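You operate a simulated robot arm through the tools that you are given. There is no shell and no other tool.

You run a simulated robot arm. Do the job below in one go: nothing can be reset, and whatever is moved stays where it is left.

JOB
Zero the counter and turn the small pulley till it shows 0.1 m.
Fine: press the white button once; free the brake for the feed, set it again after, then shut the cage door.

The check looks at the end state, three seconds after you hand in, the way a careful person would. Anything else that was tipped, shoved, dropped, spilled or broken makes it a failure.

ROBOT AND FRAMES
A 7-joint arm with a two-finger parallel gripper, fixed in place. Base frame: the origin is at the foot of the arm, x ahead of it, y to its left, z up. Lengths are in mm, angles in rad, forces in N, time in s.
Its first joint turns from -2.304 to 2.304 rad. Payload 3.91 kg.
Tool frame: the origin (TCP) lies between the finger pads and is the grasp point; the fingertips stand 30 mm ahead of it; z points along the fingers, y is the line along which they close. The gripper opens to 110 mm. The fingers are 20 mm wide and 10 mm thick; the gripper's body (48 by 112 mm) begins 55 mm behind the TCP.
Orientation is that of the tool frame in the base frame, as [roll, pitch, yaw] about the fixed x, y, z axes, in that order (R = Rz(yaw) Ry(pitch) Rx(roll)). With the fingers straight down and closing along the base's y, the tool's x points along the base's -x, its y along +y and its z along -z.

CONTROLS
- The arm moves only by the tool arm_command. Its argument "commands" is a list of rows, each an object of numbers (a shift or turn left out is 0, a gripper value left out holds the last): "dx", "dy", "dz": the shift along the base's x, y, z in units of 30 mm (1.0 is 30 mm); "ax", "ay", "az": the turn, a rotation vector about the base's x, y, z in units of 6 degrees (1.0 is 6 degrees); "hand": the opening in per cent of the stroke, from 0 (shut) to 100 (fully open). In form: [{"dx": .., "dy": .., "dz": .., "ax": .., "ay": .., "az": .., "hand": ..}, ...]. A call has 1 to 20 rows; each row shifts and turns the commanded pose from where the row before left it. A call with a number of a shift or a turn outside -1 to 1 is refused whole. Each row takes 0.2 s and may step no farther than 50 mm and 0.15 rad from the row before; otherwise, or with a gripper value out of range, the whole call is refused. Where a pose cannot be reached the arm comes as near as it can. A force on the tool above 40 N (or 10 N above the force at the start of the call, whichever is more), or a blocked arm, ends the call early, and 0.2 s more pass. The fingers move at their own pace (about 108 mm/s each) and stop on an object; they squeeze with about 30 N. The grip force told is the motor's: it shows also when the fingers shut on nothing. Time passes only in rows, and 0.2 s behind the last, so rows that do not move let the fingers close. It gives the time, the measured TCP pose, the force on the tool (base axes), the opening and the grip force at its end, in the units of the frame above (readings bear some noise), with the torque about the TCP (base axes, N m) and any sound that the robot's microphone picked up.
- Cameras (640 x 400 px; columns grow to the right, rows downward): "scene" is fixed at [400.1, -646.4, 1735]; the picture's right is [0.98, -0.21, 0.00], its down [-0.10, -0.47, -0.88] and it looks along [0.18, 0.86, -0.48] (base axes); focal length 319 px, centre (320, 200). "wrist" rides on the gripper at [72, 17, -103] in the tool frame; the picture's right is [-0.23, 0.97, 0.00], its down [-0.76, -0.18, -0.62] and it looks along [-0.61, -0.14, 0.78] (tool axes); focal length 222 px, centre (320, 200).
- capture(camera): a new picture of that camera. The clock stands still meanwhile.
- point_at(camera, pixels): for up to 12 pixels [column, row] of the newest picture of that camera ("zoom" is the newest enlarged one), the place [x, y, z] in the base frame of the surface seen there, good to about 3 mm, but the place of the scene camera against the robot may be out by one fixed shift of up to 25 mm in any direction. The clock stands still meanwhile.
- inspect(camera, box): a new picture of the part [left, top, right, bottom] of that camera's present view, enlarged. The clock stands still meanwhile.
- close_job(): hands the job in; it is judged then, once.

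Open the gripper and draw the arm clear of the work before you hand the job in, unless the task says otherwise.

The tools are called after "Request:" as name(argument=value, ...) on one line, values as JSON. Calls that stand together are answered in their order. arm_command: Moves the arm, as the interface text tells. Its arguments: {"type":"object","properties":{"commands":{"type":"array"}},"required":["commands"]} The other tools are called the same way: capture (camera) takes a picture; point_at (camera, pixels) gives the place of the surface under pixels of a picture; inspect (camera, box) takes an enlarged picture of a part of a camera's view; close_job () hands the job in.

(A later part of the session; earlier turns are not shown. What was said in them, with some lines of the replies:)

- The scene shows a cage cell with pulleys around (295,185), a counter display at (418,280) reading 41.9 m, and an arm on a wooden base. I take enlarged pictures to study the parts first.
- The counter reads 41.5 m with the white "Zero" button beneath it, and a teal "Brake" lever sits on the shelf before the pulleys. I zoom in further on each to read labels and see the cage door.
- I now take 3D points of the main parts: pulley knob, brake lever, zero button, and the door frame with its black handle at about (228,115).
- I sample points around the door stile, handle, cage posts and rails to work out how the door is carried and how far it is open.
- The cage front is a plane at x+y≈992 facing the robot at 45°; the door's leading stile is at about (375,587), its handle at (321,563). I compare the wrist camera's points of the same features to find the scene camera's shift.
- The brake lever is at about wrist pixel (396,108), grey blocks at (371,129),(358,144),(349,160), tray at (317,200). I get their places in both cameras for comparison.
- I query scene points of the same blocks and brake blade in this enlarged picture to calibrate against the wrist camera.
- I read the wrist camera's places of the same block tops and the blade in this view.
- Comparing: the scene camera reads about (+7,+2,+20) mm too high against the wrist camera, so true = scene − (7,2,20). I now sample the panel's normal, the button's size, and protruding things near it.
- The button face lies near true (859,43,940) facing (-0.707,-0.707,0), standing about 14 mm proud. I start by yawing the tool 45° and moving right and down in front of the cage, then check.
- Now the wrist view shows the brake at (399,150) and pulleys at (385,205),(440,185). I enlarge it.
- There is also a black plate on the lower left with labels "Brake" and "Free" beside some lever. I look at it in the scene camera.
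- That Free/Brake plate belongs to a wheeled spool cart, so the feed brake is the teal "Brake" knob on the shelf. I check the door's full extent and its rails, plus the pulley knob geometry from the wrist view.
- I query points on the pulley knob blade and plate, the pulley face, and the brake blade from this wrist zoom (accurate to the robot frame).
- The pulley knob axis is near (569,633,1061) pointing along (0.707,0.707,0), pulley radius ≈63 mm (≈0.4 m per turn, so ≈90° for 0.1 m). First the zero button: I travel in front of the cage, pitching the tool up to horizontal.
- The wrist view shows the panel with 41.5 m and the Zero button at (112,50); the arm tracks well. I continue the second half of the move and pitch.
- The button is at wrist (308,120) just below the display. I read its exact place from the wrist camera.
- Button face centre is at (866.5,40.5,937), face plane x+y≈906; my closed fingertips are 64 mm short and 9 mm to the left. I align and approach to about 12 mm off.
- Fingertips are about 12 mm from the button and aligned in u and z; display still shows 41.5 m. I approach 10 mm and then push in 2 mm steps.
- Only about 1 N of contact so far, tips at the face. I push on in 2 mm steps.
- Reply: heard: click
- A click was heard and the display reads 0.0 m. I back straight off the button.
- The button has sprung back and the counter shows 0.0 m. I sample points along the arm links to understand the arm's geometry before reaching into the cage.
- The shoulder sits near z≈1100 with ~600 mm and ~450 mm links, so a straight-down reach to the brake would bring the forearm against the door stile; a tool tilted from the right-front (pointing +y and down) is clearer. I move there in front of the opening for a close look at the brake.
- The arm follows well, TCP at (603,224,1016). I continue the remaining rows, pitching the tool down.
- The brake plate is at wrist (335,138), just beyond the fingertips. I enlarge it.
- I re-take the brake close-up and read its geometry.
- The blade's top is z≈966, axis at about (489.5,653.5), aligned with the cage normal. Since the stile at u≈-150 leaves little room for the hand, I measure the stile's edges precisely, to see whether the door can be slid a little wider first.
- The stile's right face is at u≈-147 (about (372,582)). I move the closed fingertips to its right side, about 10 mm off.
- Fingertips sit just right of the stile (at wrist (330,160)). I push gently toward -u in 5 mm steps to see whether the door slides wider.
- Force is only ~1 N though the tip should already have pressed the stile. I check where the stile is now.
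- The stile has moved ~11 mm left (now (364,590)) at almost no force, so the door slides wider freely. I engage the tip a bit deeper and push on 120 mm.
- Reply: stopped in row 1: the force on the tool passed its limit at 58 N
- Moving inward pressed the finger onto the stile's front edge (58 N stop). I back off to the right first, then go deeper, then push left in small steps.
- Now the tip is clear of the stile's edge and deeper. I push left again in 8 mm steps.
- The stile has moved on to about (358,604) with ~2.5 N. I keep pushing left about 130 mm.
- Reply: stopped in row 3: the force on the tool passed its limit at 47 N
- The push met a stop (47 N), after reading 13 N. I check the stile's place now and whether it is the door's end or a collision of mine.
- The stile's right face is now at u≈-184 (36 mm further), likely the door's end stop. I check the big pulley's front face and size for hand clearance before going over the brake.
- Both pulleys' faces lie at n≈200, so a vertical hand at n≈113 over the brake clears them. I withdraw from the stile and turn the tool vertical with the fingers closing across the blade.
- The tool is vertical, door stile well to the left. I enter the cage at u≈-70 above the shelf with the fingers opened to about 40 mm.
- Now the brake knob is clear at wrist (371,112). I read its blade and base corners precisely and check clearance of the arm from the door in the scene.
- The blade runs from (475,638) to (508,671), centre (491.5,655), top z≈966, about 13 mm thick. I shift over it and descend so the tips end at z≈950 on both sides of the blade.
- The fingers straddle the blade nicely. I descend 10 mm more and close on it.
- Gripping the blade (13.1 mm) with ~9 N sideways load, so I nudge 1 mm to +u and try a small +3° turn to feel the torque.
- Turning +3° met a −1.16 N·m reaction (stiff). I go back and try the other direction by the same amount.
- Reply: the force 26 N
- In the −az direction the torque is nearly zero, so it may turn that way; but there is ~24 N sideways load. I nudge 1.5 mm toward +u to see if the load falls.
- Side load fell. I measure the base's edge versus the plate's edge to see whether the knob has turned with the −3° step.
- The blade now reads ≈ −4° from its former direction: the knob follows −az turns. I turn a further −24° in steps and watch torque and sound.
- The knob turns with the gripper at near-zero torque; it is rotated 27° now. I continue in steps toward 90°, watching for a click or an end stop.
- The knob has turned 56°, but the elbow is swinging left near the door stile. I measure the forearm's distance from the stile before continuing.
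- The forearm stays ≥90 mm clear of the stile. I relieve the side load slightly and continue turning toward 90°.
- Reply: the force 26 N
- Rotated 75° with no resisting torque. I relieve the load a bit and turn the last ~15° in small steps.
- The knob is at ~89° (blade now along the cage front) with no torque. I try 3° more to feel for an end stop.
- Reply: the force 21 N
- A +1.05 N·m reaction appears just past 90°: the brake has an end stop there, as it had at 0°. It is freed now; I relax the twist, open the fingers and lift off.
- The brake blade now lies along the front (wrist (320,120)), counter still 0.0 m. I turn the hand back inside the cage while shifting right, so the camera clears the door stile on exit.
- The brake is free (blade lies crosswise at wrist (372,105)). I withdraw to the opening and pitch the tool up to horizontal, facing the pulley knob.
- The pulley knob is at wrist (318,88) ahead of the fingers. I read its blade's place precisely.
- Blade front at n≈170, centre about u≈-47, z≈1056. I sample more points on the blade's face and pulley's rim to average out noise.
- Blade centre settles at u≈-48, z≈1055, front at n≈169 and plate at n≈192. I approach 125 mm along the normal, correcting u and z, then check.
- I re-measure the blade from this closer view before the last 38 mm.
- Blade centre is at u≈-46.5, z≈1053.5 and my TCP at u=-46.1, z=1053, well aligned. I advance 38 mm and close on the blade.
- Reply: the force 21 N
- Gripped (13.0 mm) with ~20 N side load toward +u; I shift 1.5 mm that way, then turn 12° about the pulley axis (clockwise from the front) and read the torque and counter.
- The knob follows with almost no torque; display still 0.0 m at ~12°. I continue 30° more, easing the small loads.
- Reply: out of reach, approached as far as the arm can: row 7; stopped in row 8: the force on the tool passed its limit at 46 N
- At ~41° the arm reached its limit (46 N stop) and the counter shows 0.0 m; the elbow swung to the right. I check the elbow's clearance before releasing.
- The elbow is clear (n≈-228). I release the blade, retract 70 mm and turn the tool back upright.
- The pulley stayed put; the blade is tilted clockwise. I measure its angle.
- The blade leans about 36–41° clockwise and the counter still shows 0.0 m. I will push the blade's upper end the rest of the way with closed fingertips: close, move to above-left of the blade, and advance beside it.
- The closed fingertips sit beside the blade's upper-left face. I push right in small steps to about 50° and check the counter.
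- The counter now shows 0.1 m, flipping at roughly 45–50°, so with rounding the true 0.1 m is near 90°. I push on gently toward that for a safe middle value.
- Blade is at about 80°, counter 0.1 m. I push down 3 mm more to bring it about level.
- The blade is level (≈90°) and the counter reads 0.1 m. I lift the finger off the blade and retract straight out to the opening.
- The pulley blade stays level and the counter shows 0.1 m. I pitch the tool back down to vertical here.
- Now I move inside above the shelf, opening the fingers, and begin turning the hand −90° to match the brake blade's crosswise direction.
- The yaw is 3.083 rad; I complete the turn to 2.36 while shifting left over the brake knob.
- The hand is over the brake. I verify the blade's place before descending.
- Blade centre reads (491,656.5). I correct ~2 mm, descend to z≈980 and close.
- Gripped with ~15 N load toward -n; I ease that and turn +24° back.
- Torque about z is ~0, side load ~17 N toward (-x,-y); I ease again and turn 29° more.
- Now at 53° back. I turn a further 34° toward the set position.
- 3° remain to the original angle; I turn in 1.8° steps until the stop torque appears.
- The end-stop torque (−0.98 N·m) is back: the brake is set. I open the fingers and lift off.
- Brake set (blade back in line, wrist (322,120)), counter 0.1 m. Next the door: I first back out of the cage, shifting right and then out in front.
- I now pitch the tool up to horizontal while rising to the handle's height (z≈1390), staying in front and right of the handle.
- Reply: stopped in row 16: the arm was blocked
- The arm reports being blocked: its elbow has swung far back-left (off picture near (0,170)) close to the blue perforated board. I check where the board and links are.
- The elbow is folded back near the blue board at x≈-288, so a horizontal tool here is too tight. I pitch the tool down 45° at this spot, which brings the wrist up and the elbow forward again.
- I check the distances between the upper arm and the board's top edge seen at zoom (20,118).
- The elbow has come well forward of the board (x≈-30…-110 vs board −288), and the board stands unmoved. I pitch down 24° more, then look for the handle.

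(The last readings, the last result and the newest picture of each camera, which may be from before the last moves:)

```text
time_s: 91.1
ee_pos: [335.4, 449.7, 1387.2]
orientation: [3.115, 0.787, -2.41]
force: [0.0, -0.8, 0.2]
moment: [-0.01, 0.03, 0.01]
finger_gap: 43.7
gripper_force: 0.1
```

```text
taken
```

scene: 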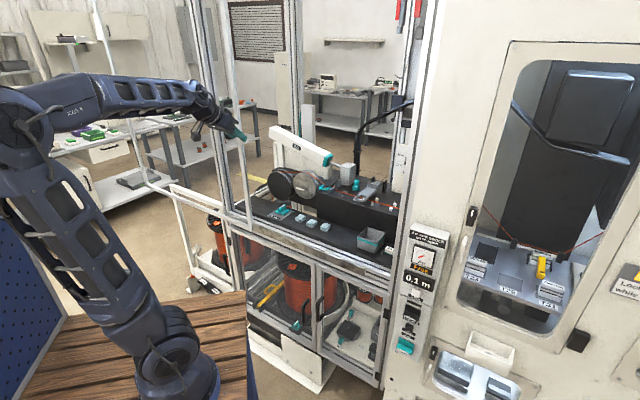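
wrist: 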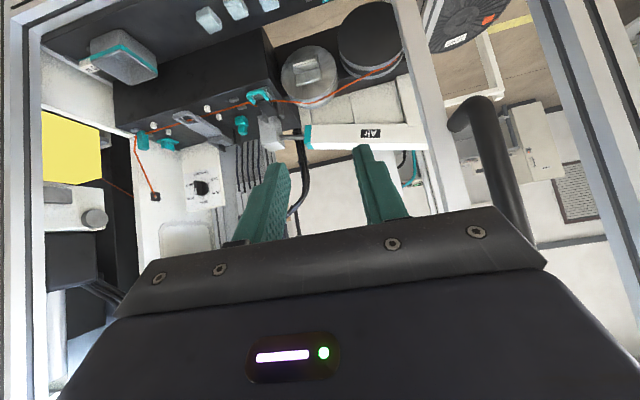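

The handle shows at wrist (470–515, 100–240). I read its place.

Request:
point_at(camera="wrist", pixels=[[458, 118], [475, 104], [490, 120], [497, 150], [505, 180], [512, 210], [518, 235], [430, 110], [440, 160], [420, 40]])

Request:
inspect(camera="wrist", box=[390, 60, 570, 250])

Request:
inspect(camera="scene", box=[180, 60, 280, 180])

```text
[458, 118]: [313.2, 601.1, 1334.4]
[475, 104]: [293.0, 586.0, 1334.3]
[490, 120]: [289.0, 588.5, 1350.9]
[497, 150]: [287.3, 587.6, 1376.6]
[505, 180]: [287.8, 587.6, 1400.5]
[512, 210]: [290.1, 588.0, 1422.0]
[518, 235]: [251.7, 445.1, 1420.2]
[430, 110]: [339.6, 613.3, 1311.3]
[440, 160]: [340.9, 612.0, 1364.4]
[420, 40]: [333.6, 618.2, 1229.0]
```

```text
2.11 times, centred on (480, 155) of wrist
```

zoom: 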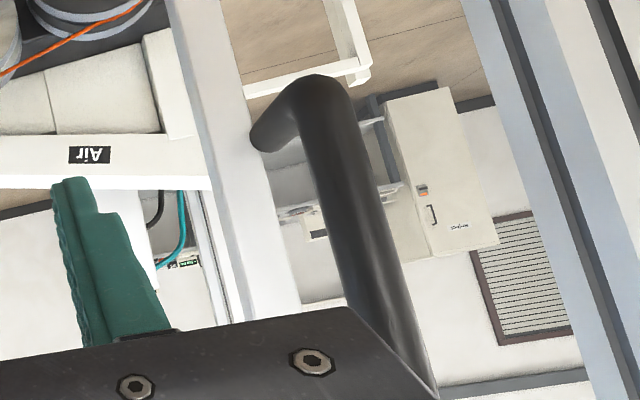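

```text
3.33 times, centred on (230, 120) of scene
```

zoom: 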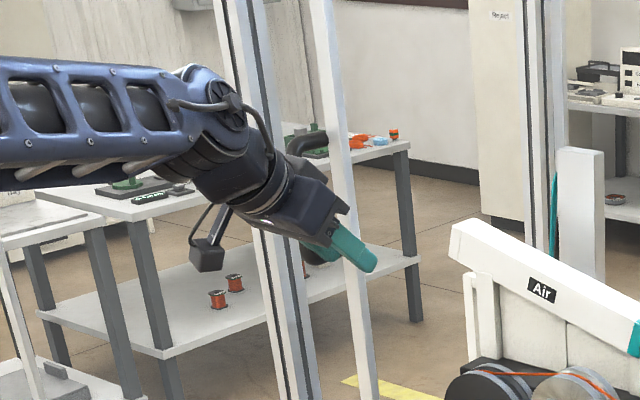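

The bar's centre works out at about (290.6,598.6), z 1330–1470. I open to ~60 mm and shift left in front of it.

Request:
arm_command(commands=[{"dx": -0.578, "dy": 0.5, "dz": 0.045, "hand": 55}, {"dx": -0.578, "dy": 0.5, "dz": 0.045}, {"dx": -0.578, "dy": 0.5, "dz": 0.045}, {"dx": -0.578, "dy": 0.5, "dz": 0.045}, {"dx": -0.578, "dy": 0.5, "dz": 0.045}, {"dx": -0.578, "dy": 0.5, "dz": 0.045}, {}])

Request:
capture(camera="wrist")

Request:
capture(camera="scene")

```text
time_s: 92.7
ee_pos: [230.9, 539.7, 1395.1]
orientation: [3.117, 0.786, -2.41]
force: [1.4, -0.3, -0.3]
moment: [0.02, 0.01, 0.01]
finger_gap: 60.6
gripper_force: 0.1
```

```text
taken
```

wrist: 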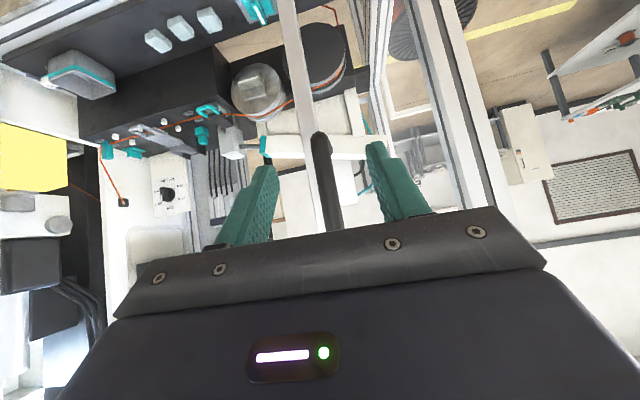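

```text
taken
```

scene: 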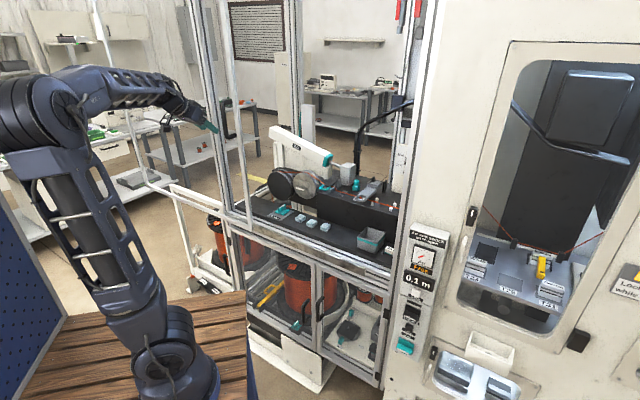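

The bar is centred between the open fingers at wrist (325,180). I measure it once more.

Request:
point_at(camera="wrist", pixels=[[320, 140], [322, 155], [325, 175], [328, 195], [330, 210], [314, 140], [332, 175], [300, 100]])

Request:
inspect(camera="wrist", box=[230, 80, 430, 250])

```text
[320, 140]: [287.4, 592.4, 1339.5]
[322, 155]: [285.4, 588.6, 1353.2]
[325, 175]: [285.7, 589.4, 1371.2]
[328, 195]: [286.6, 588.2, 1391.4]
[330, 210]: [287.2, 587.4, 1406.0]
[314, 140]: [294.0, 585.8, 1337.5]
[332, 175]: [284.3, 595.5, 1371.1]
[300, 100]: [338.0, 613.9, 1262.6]
```

```text
2.35 times, centred on (330, 165) of wrist
```

zoom: 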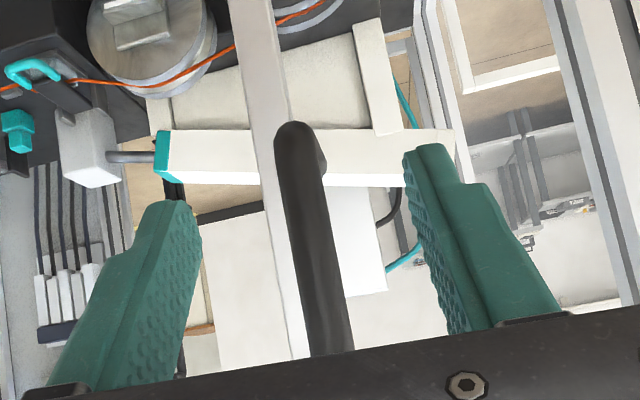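

I advance 80 mm so the bar is between the fingers, then narrow the opening to about 33 mm to cage it loosely.

Request:
arm_command(commands=[{"dx": 0.52, "dy": 0.42}, {"dx": 0.47, "dy": 0.47}, {"dx": 0.47, "dy": 0.47}, {"dx": 0.43, "dy": 0.43}, {}, {"hand": 30}, {"hand": 30}])

Request:
capture(camera="wrist")

```text
time_s: 94.3
ee_pos: [288.4, 594.6, 1396.3]
orientation: [3.116, 0.788, -2.41]
force: [0.4, -0.4, -0.1]
moment: [0.01, 0.0, -0.02]
finger_gap: 32.8
gripper_force: 0.0
```

```text
taken
```

wrist: 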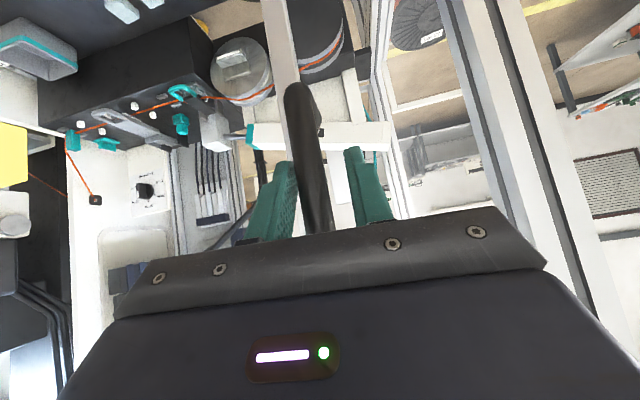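

The bar is caged (TCP at u≈-216, n≈-71). I slide the door toward +u, starting slowly.

Request:
arm_command(commands=[{"dx": 0.19, "dy": -0.19}, {"dx": 0.19, "dy": -0.19}, {"dx": 0.25, "dy": -0.25}, {"dx": 0.3, "dy": -0.3}, {"dx": 0.35, "dy": -0.35}, {"dx": 0.4, "dy": -0.4}, {"dx": 0.4, "dy": -0.4}, {"dx": 0.4, "dy": -0.4}, {"dx": 0.4, "dy": -0.4}, {"dx": 0.4, "dy": -0.4}])

Request:
capture(camera="scene")

Request:
capture(camera="wrist")

```text
time_s: 96.5
ee_pos: [386.2, 495.8, 1396.0]
orientation: [3.115, 0.788, -2.41]
force: [0.3, -0.6, 0.0]
moment: [-0.06, -0.01, -0.04]
finger_gap: 33.1
gripper_force: 0.1
```

```text
taken
```

scene: 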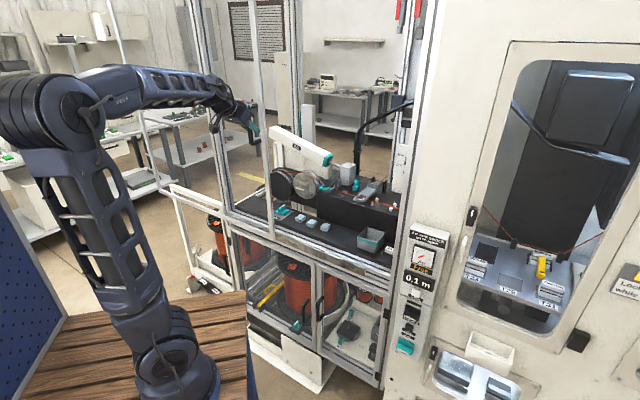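

```text
taken
```

wrist: 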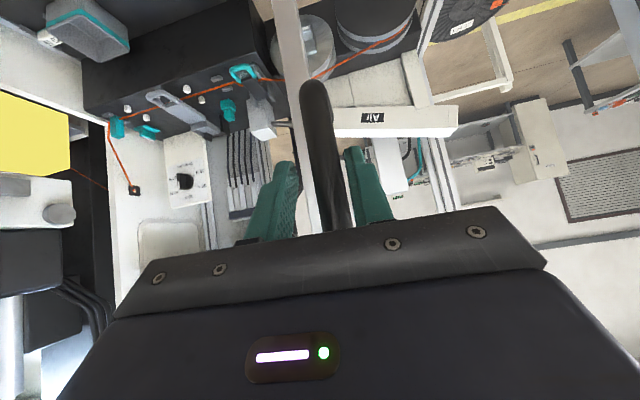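

The door slides along freely; TCP is now at u≈-78. I continue 240 mm.

Request:
arm_command(commands=[{"dx": 0.4, "dy": -0.4}, {"dx": 0.4, "dy": -0.4}, {"dx": 0.4, "dy": -0.4}, {"dx": 0.4, "dy": -0.4}, {"dx": 0.4, "dy": -0.4}, {"dx": 0.4, "dy": -0.4}, {"dx": 0.4, "dy": -0.4}, {"dx": 0.4, "dy": -0.4}, {"dx": 0.4, "dy": -0.4}, {"dx": 0.4, "dy": -0.4}, {"dx": 0.4, "dy": -0.4}, {"dx": 0.4, "dy": -0.4}, {"dx": 0.4, "dy": -0.4}, {"dx": 0.4, "dy": -0.4}])

Request:
capture(camera="scene")

Request:
capture(camera="wrist")

```text
time_s: 99.5
ee_pos: [553.5, 328.7, 1395.5]
orientation: [3.117, 0.787, -2.409]
force: [-0.1, 0.0, -0.4]
moment: [-0.02, 0.0, -0.01]
finger_gap: 32.8
gripper_force: 0.1
```

```text
taken
```

scene: 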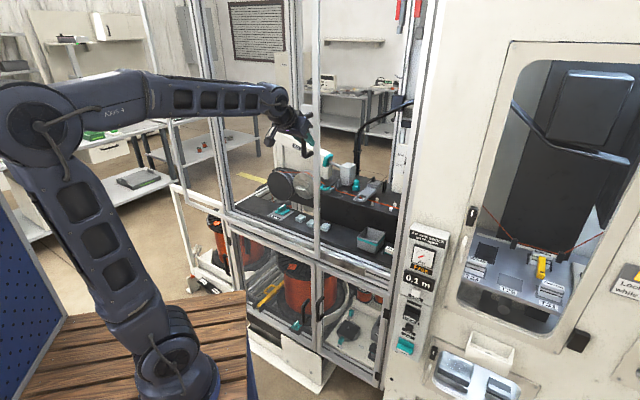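

```text
taken
```

wrist: 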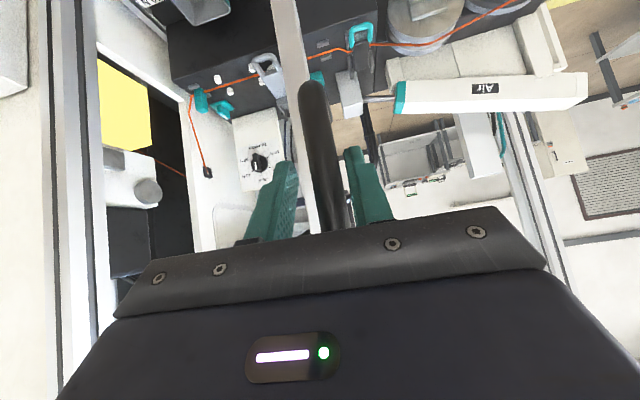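

The door is about two thirds closed (stile at scene (316,130)). I continue 200 mm, then go slower.

Request:
arm_command(commands=[{"dx": 0.4, "dy": -0.4}, {"dx": 0.4, "dy": -0.4}, {"dx": 0.4, "dy": -0.4}, {"dx": 0.4, "dy": -0.4}, {"dx": 0.4, "dy": -0.4}, {"dx": 0.4, "dy": -0.4}, {"dx": 0.4, "dy": -0.4}, {"dx": 0.4, "dy": -0.4}, {"dx": 0.4, "dy": -0.4}, {"dx": 0.4, "dy": -0.4}, {"dx": 0.4, "dy": -0.4}, {"dx": 0.3, "dy": -0.3}])

Request:
capture(camera="scene")

Request:
capture(camera="wrist")

```text
time_s: 102.1
ee_pos: [694.9, 185.0, 1395.0]
orientation: [3.114, 0.787, -2.411]
force: [0.0, 0.0, 0.4]
moment: [-0.03, 0.01, -0.03]
finger_gap: 33.0
gripper_force: 0.1
```

```text
taken
```

scene: 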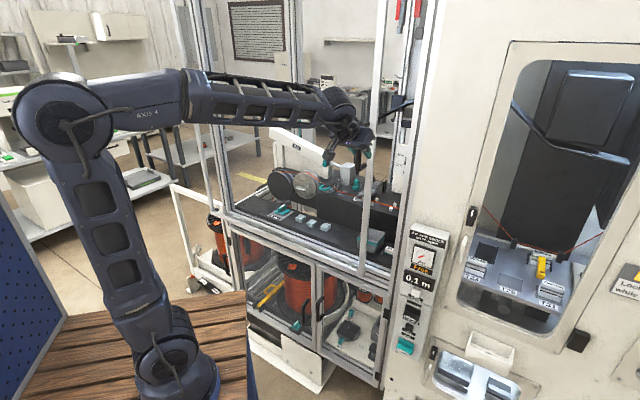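

```text
taken
```

wrist: 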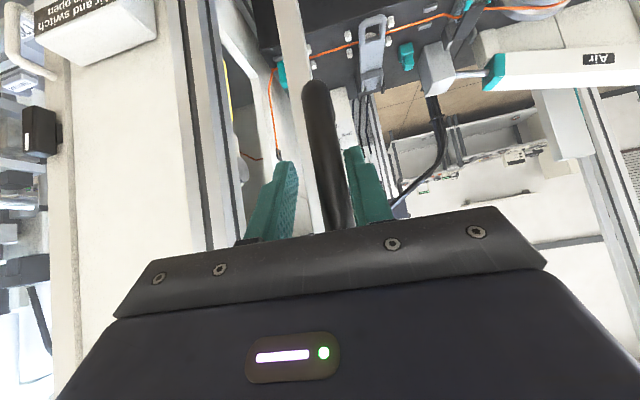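

Close to the right post now (post at wrist (205,120), stile at (300,110)). I measure the remaining gap.

Request:
point_at(camera="wrist", pixels=[[300, 100], [285, 60], [277, 40], [225, 50], [205, 100], [240, 70], [190, 60], [245, 30], [310, 130], [180, 120], [105, 40], [150, 60]])

Request:
inspect(camera="wrist", box=[130, 0, 380, 240])

Request:
inspect(camera="scene", box=[320, 60, 460, 280])

```text
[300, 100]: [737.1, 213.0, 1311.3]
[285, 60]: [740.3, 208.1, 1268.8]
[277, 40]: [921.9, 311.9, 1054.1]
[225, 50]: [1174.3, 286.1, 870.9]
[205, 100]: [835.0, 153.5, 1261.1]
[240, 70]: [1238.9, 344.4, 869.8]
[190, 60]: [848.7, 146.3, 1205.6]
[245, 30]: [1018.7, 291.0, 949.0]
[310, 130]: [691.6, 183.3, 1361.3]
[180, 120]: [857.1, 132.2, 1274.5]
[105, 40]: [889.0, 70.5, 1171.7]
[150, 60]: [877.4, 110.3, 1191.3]
```

```text
1.67 times, centred on (255, 120) of wrist
```

zoom: 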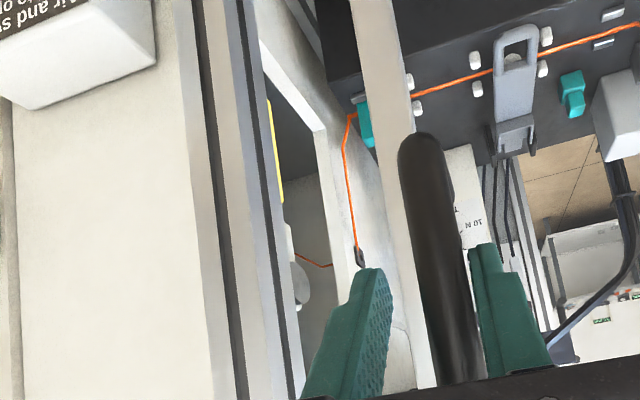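

```text
1.82 times, centred on (390, 170) of scene
```

zoom: 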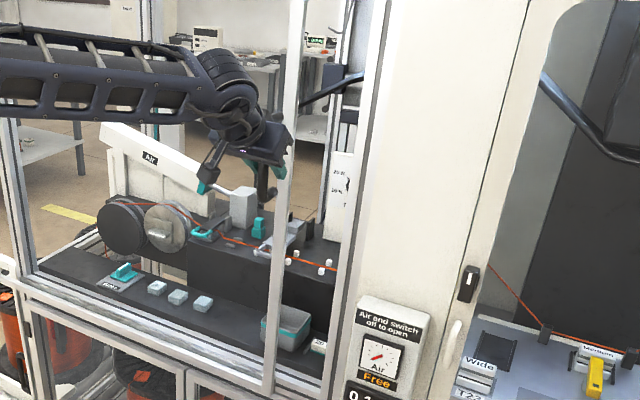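

Stile's centre is at u≈373; the post at u≈455–505. I continue in 8.5 mm steps.

Request:
arm_command(commands=[{"dx": 0.2, "dy": -0.2}, {"dx": 0.2, "dy": -0.2}, {"dx": 0.2, "dy": -0.2}, {"dx": 0.2, "dy": -0.2}, {"dx": 0.2, "dy": -0.2}, {"dx": 0.2, "dy": -0.2}, {"dx": 0.2, "dy": -0.2}, {"dx": 0.2, "dy": -0.2}])

Request:
capture(camera="wrist")

Request:
inspect(camera="scene", box=[320, 60, 460, 280])

```text
time_s: 103.9
ee_pos: [743.6, 139.1, 1396.0]
orientation: [3.116, 0.785, -2.41]
force: [0.3, 0.3, 0.4]
moment: [0.01, -0.03, 0.01]
finger_gap: 33.3
gripper_force: 0.4
```

```text
taken
```

wrist: 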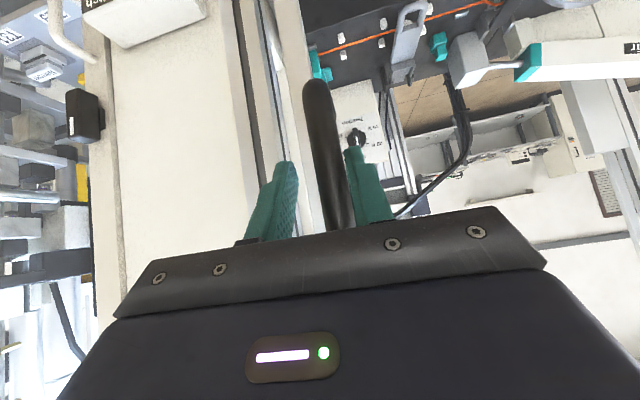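

```text
1.82 times, centred on (390, 170) of scene
```

zoom: 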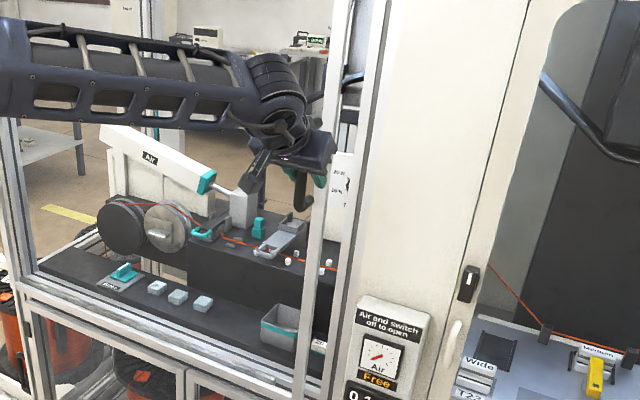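

The stile is about to overlap the post. I continue in 4 mm steps until the end stop is felt.

Request:
arm_command(commands=[{"dx": 0.1, "dy": -0.1}, {"dx": 0.1, "dy": -0.1}, {"dx": 0.1, "dy": -0.1}, {"dx": 0.1, "dy": -0.1}, {"dx": 0.1, "dy": -0.1}, {"dx": 0.1, "dy": -0.1}])

Request:
capture(camera="wrist")

Request:
inspect(camera="scene", box=[320, 60, 460, 280])

```text
time_s: 105.3
ee_pos: [761.1, 120.2, 1394.9]
orientation: [3.116, 0.787, -2.411]
force: [-0.9, 0.1, -1.5]
moment: [-0.03, 0.03, -0.04]
finger_gap: 33.6
gripper_force: 1.1
```

```text
taken
```

wrist: 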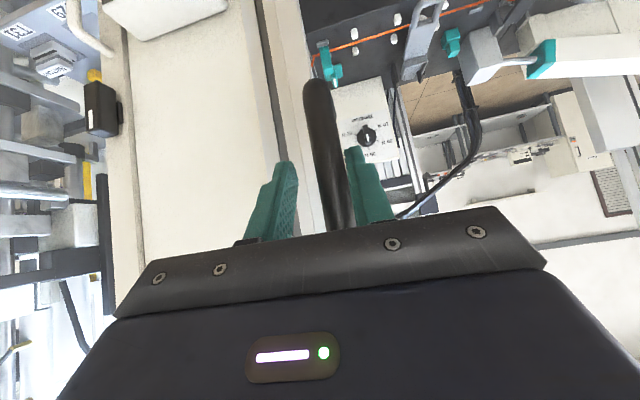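

```text
1.82 times, centred on (390, 170) of scene
```

zoom: 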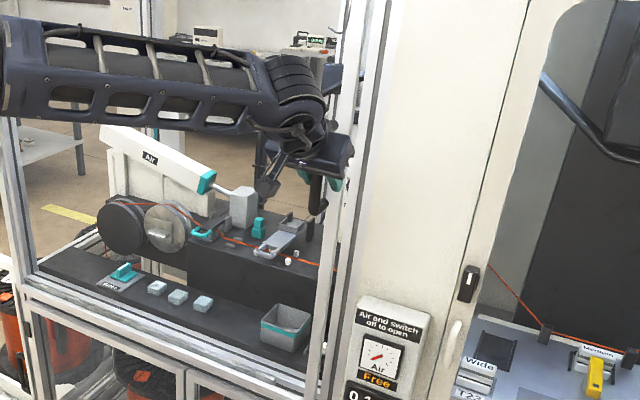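

Still no resistance; the stile now overlaps the post. I go on in 4 mm steps.

Request:
arm_command(commands=[{"dx": 0.1, "dy": -0.1}, {"dx": 0.1, "dy": -0.1}, {"dx": 0.1, "dy": -0.1}, {"dx": 0.1, "dy": -0.1}])

Request:
capture(camera="wrist")

Request:
inspect(camera="scene", box=[320, 60, 460, 280])

```text
time_s: 106.3
ee_pos: [773.5, 107.9, 1395.1]
orientation: [3.117, 0.787, -2.41]
force: [-0.9, -0.1, 0.1]
moment: [0.01, -0.04, 0.02]
finger_gap: 33.0
gripper_force: 0.1
```

```text
taken
```

wrist: 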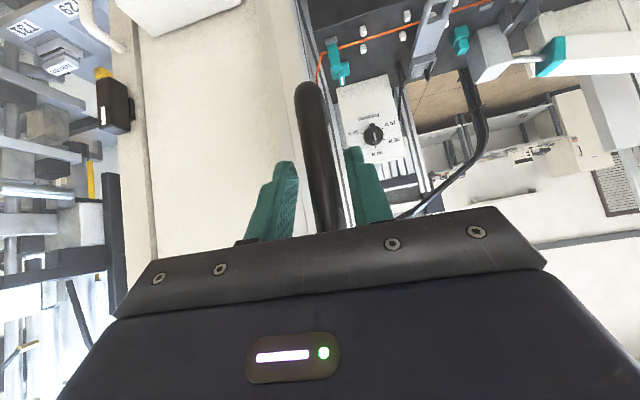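

```text
1.82 times, centred on (390, 170) of scene
```

zoom: 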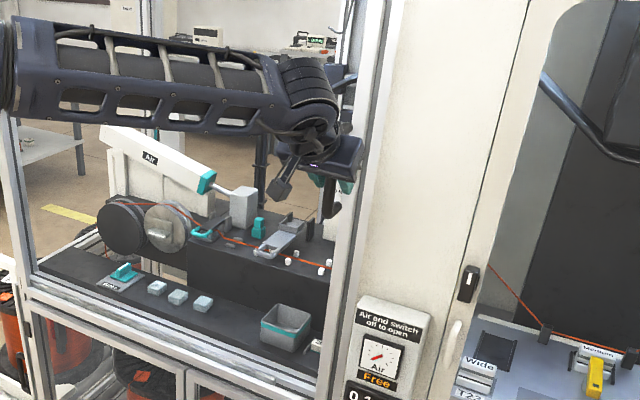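

At u≈471, still no stop felt. I continue in 4 mm steps.

Request:
arm_command(commands=[{"dx": 0.1, "dy": -0.1}, {"dx": 0.1, "dy": -0.1}, {"dx": 0.1, "dy": -0.1}, {"dx": 0.1, "dy": -0.1}])

Request:
capture(camera="wrist")

Request:
capture(camera="scene")

```text
time_s: 107.3
ee_pos: [782.5, 97.6, 1394.8]
orientation: [3.117, 0.786, -2.407]
force: [-25.0, 19.9, -9.5]
moment: [-0.51, -0.31, 0.21]
finger_gap: 48.3
gripper_force: 15.1
```

```text
taken
```

wrist: 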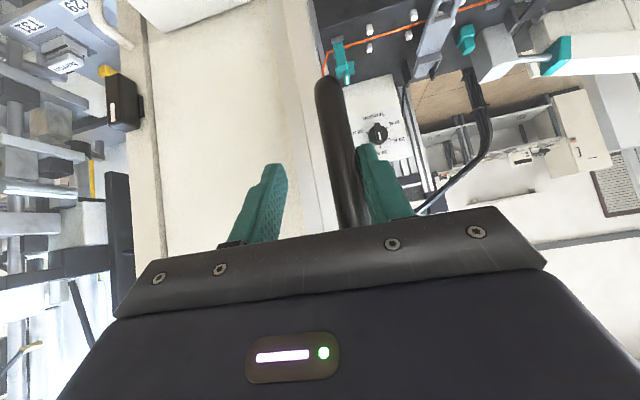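

```text
taken
```

scene: 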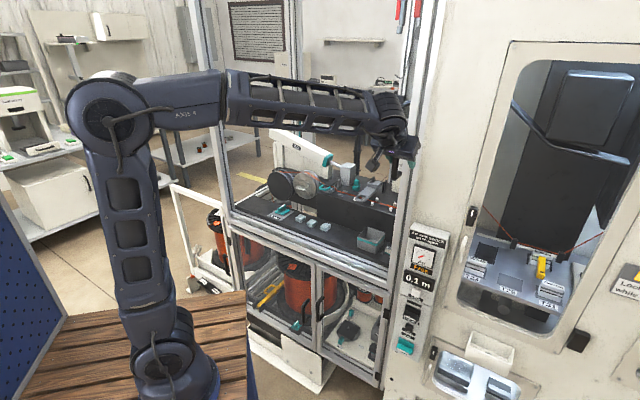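

A 32 N reaction and the widened gap show the door is at its closed end stop. I open the fingers, centre on the bar, and retreat straight back.

Request:
arm_command(commands=[{"hand": 60}, {"hand": 60}, {"dx": -0.2, "dy": 0.2}, {}, {"dx": -0.4, "dy": -0.4}, {"dx": -0.5, "dy": -0.5}, {"dx": -0.5, "dy": -0.5}, {"dx": -0.5, "dy": -0.5}, {"dx": -0.5, "dy": -0.5}, {}])

Request:
capture(camera="wrist")

Request:
capture(camera="scene")

Request:
inspect(camera="scene", box=[360, 180, 460, 320])

```text
time_s: 109.5
ee_pos: [707.2, 29.4, 1394.0]
orientation: [3.115, 0.787, -2.409]
force: [-0.5, -0.6, -0.5]
moment: [-0.02, -0.02, -0.01]
finger_gap: 66.0
gripper_force: 0.0
```

```text
taken
```

wrist: 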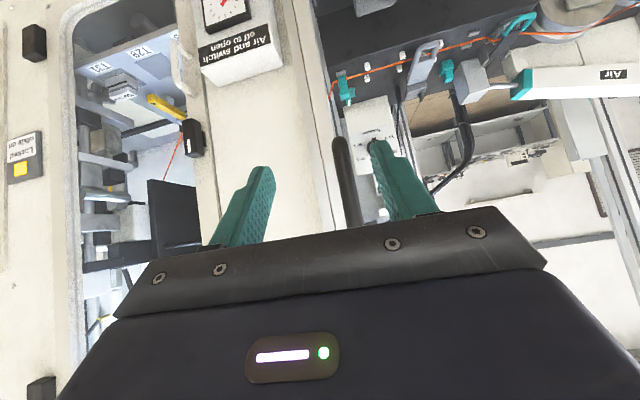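

```text
taken
```

scene: 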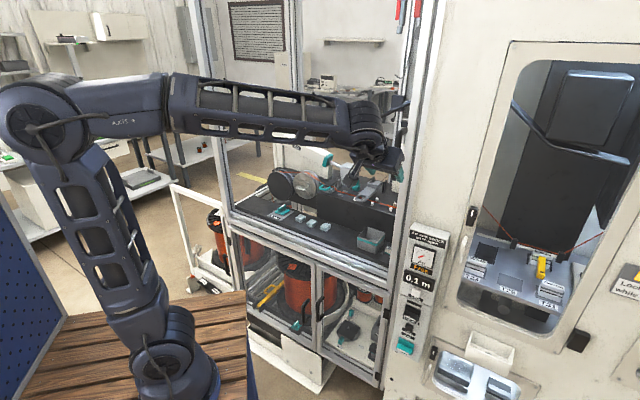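

```text
2.86 times, centred on (410, 250) of scene
```

zoom: 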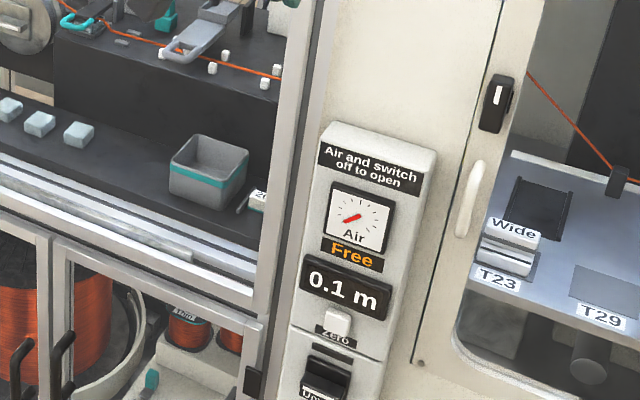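

The counter still shows 0.1 m and the arm is off the handle. I check that the door stayed fully closed and that its trailing edge meets the left post.

Request:
point_at(camera="wrist", pixels=[[338, 150], [345, 180], [320, 130], [330, 160], [300, 60], [310, 40], [295, 130], [285, 90]])

Request:
inspect(camera="wrist", box=[220, 30, 420, 230])

Request:
inspect(camera="scene", box=[180, 0, 450, 280])

```text
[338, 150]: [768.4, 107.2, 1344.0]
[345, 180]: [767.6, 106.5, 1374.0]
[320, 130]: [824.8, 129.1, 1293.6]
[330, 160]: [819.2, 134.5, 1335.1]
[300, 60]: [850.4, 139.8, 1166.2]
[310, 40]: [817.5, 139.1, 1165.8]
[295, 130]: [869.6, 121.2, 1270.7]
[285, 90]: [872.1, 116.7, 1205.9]
```

```text
2.00 times, centred on (320, 130) of wrist
```

zoom: 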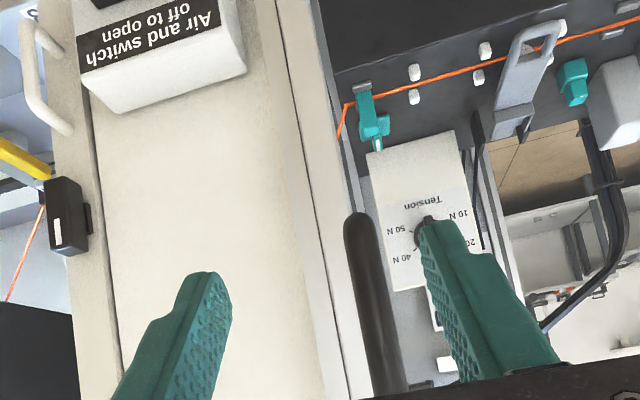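

```text
1.43 times, centred on (315, 140) of scene
```

zoom: 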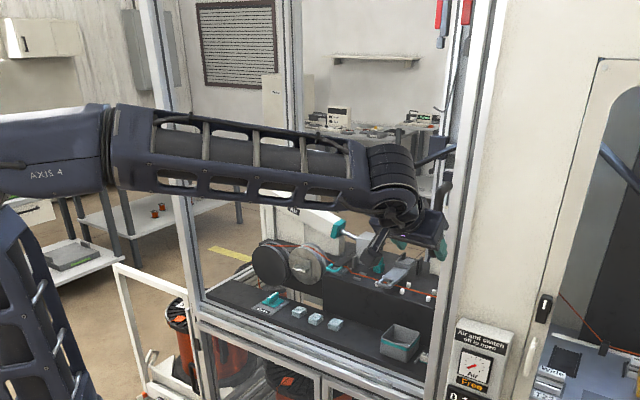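

Stile is at u≈490 against its stop and the handle is at (768,107): the door is shut. I draw the arm clear, pitching the tool down and moving up and away from the cage, with the gripper open.

Request:
arm_command(commands=[{"dx": -0.35, "dy": 0.1, "dz": 0.2, "ax": -0.53, "ay": 0.53, "hand": 90}, {"dx": -0.35, "dy": 0.1, "dz": 0.2, "ax": -0.53, "ay": 0.53}, {"dx": -0.35, "dy": 0.1, "dz": 0.2, "ax": -0.53, "ay": 0.53}, {"dx": -0.35, "dy": 0.1, "dz": 0.2, "ax": -0.53, "ay": 0.53}, {"dx": -0.35, "dy": 0.1, "dz": 0.2, "ax": -0.53, "ay": 0.53}, {"dx": -0.35, "dy": 0.1, "dz": 0.2, "ax": -0.53, "ay": 0.53}, {"dx": -0.35, "dy": 0.1, "dz": 0.2, "ax": -0.53, "ay": 0.53}, {"dx": -0.35, "dy": 0.1, "dz": 0.2, "ax": -0.53, "ay": 0.53}, {"dx": -0.35, "dy": 0.1, "dz": 0.2, "ax": -0.53, "ay": 0.53}, {"dx": -0.35, "dy": 0.1, "dz": 0.2, "ax": -0.53, "ay": 0.53}, {}])

Request:
capture(camera="scene")

Request:
inspect(camera="scene", box=[250, 160, 350, 240])

Request:
inspect(camera="scene", box=[380, 220, 450, 360])

```text
time_s: 111.9
ee_pos: [601.1, 61.2, 1456.5]
orientation: [-3.129, 0.001, -2.393]
force: [0.6, -0.7, 0.0]
moment: [-0.01, -0.02, 0.01]
finger_gap: 98.9
gripper_force: 0.0
```

```text
taken
```

scene: 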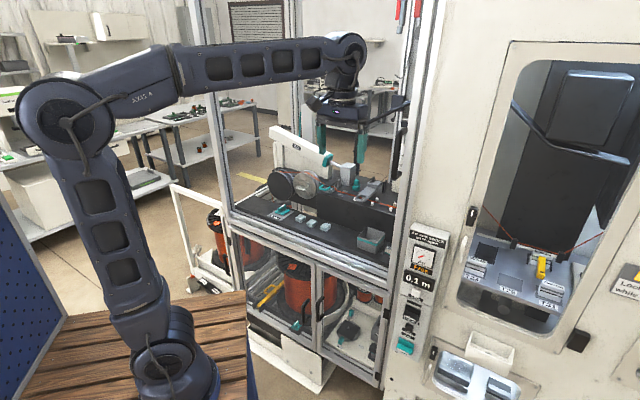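

```text
5.00 times, centred on (300, 200) of scene
```

zoom: 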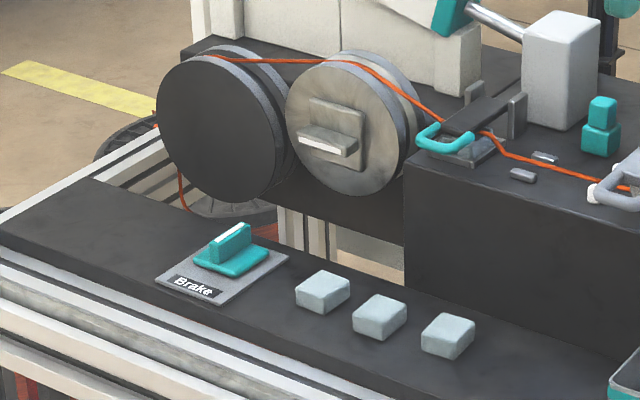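

```text
2.86 times, centred on (415, 290) of scene
```

zoom: 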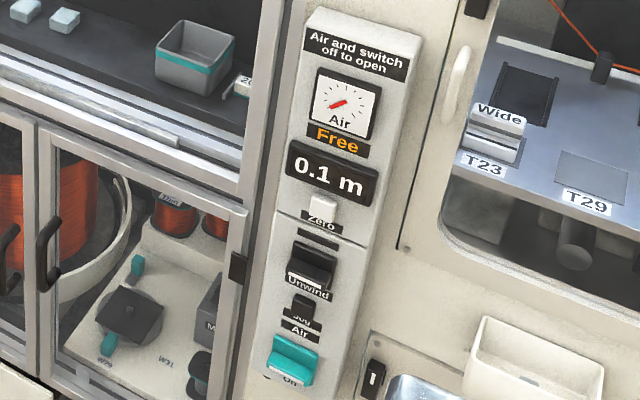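

Counter 0.1 m, brake blade back in line, pulley blade level. One last check that the door's trailing edge covers the left side of the opening and the leading stile is against the right post.

Request:
inspect(camera="scene", box=[190, 100, 270, 240])

Request:
inspect(camera="scene", box=[370, 60, 450, 280])

Request:
capture(camera="wrist")

```text
2.86 times, centred on (230, 170) of scene
```

zoom: 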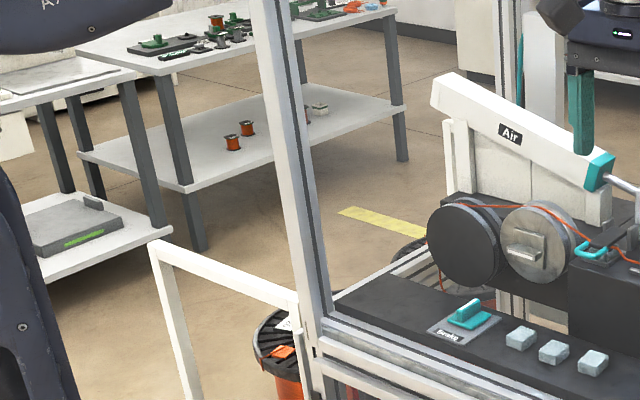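

```text
1.82 times, centred on (410, 170) of scene
```

zoom: 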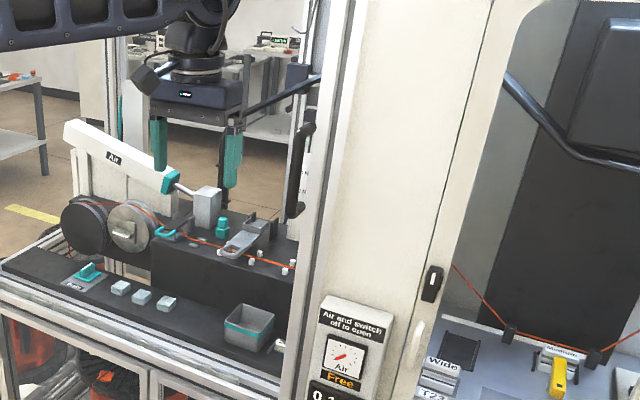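

```text
taken
```

wrist: 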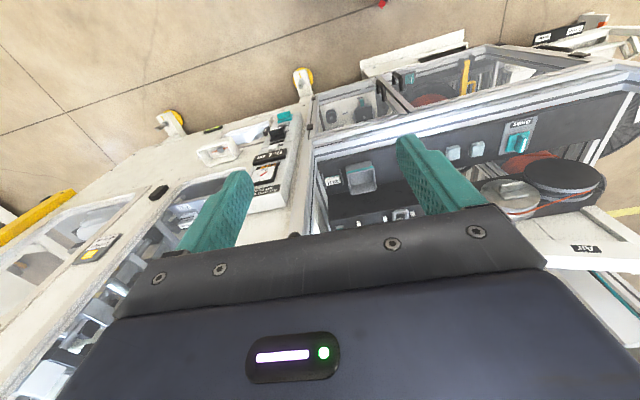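

The leading stile sits flush on the right post, the trailing stile covers the left post, the brake is set and the counter reads 0.1 m; the arm is clear with the gripper open. I hand the job in.

Request:
close_job()

```text
The job is handed in.
```

The job is done and handed in. At the last check the counter read 0.1 m, the brake was set and the cage door was shut. The gripper was open and the arm clear of the cage.

- **Zero:** I pressed the white button once. It clicked and the counter went from 41.5 m to 0.0 m.
- **Brake:** I turned the teal Brake knob 90° to its stop to free it. After the feed I turned it back to its original stop.
- **Feed:** I turned the small pulley about 90° clockwise. The counter changed to 0.1 at roughly 45–50°, so it appears to round. I went on to about 90°, which should be close to a true 0.1 m. The arm ran out of reach at about 41°, so I pushed the knob the rest of the way with closed fingertips.
- **Door:** To make room at the brake I first slid the door about 36 mm further open. I later pushed it shut until I felt its end stop.

Two of the contacts were harder than intended:

- **Door stile:** The fingers pressed on the door's leading upright twice, peaking at 58 N and 47 N.
- **Blue board:** The arm was blocked once while folded back near the blue board behind it, and may have touched it. The board looked unmoved in the pictures.

The orange "Free" lamp by the air gauge stayed lit with the door shut. I took it to be the door lock and left the air and other switches alone.
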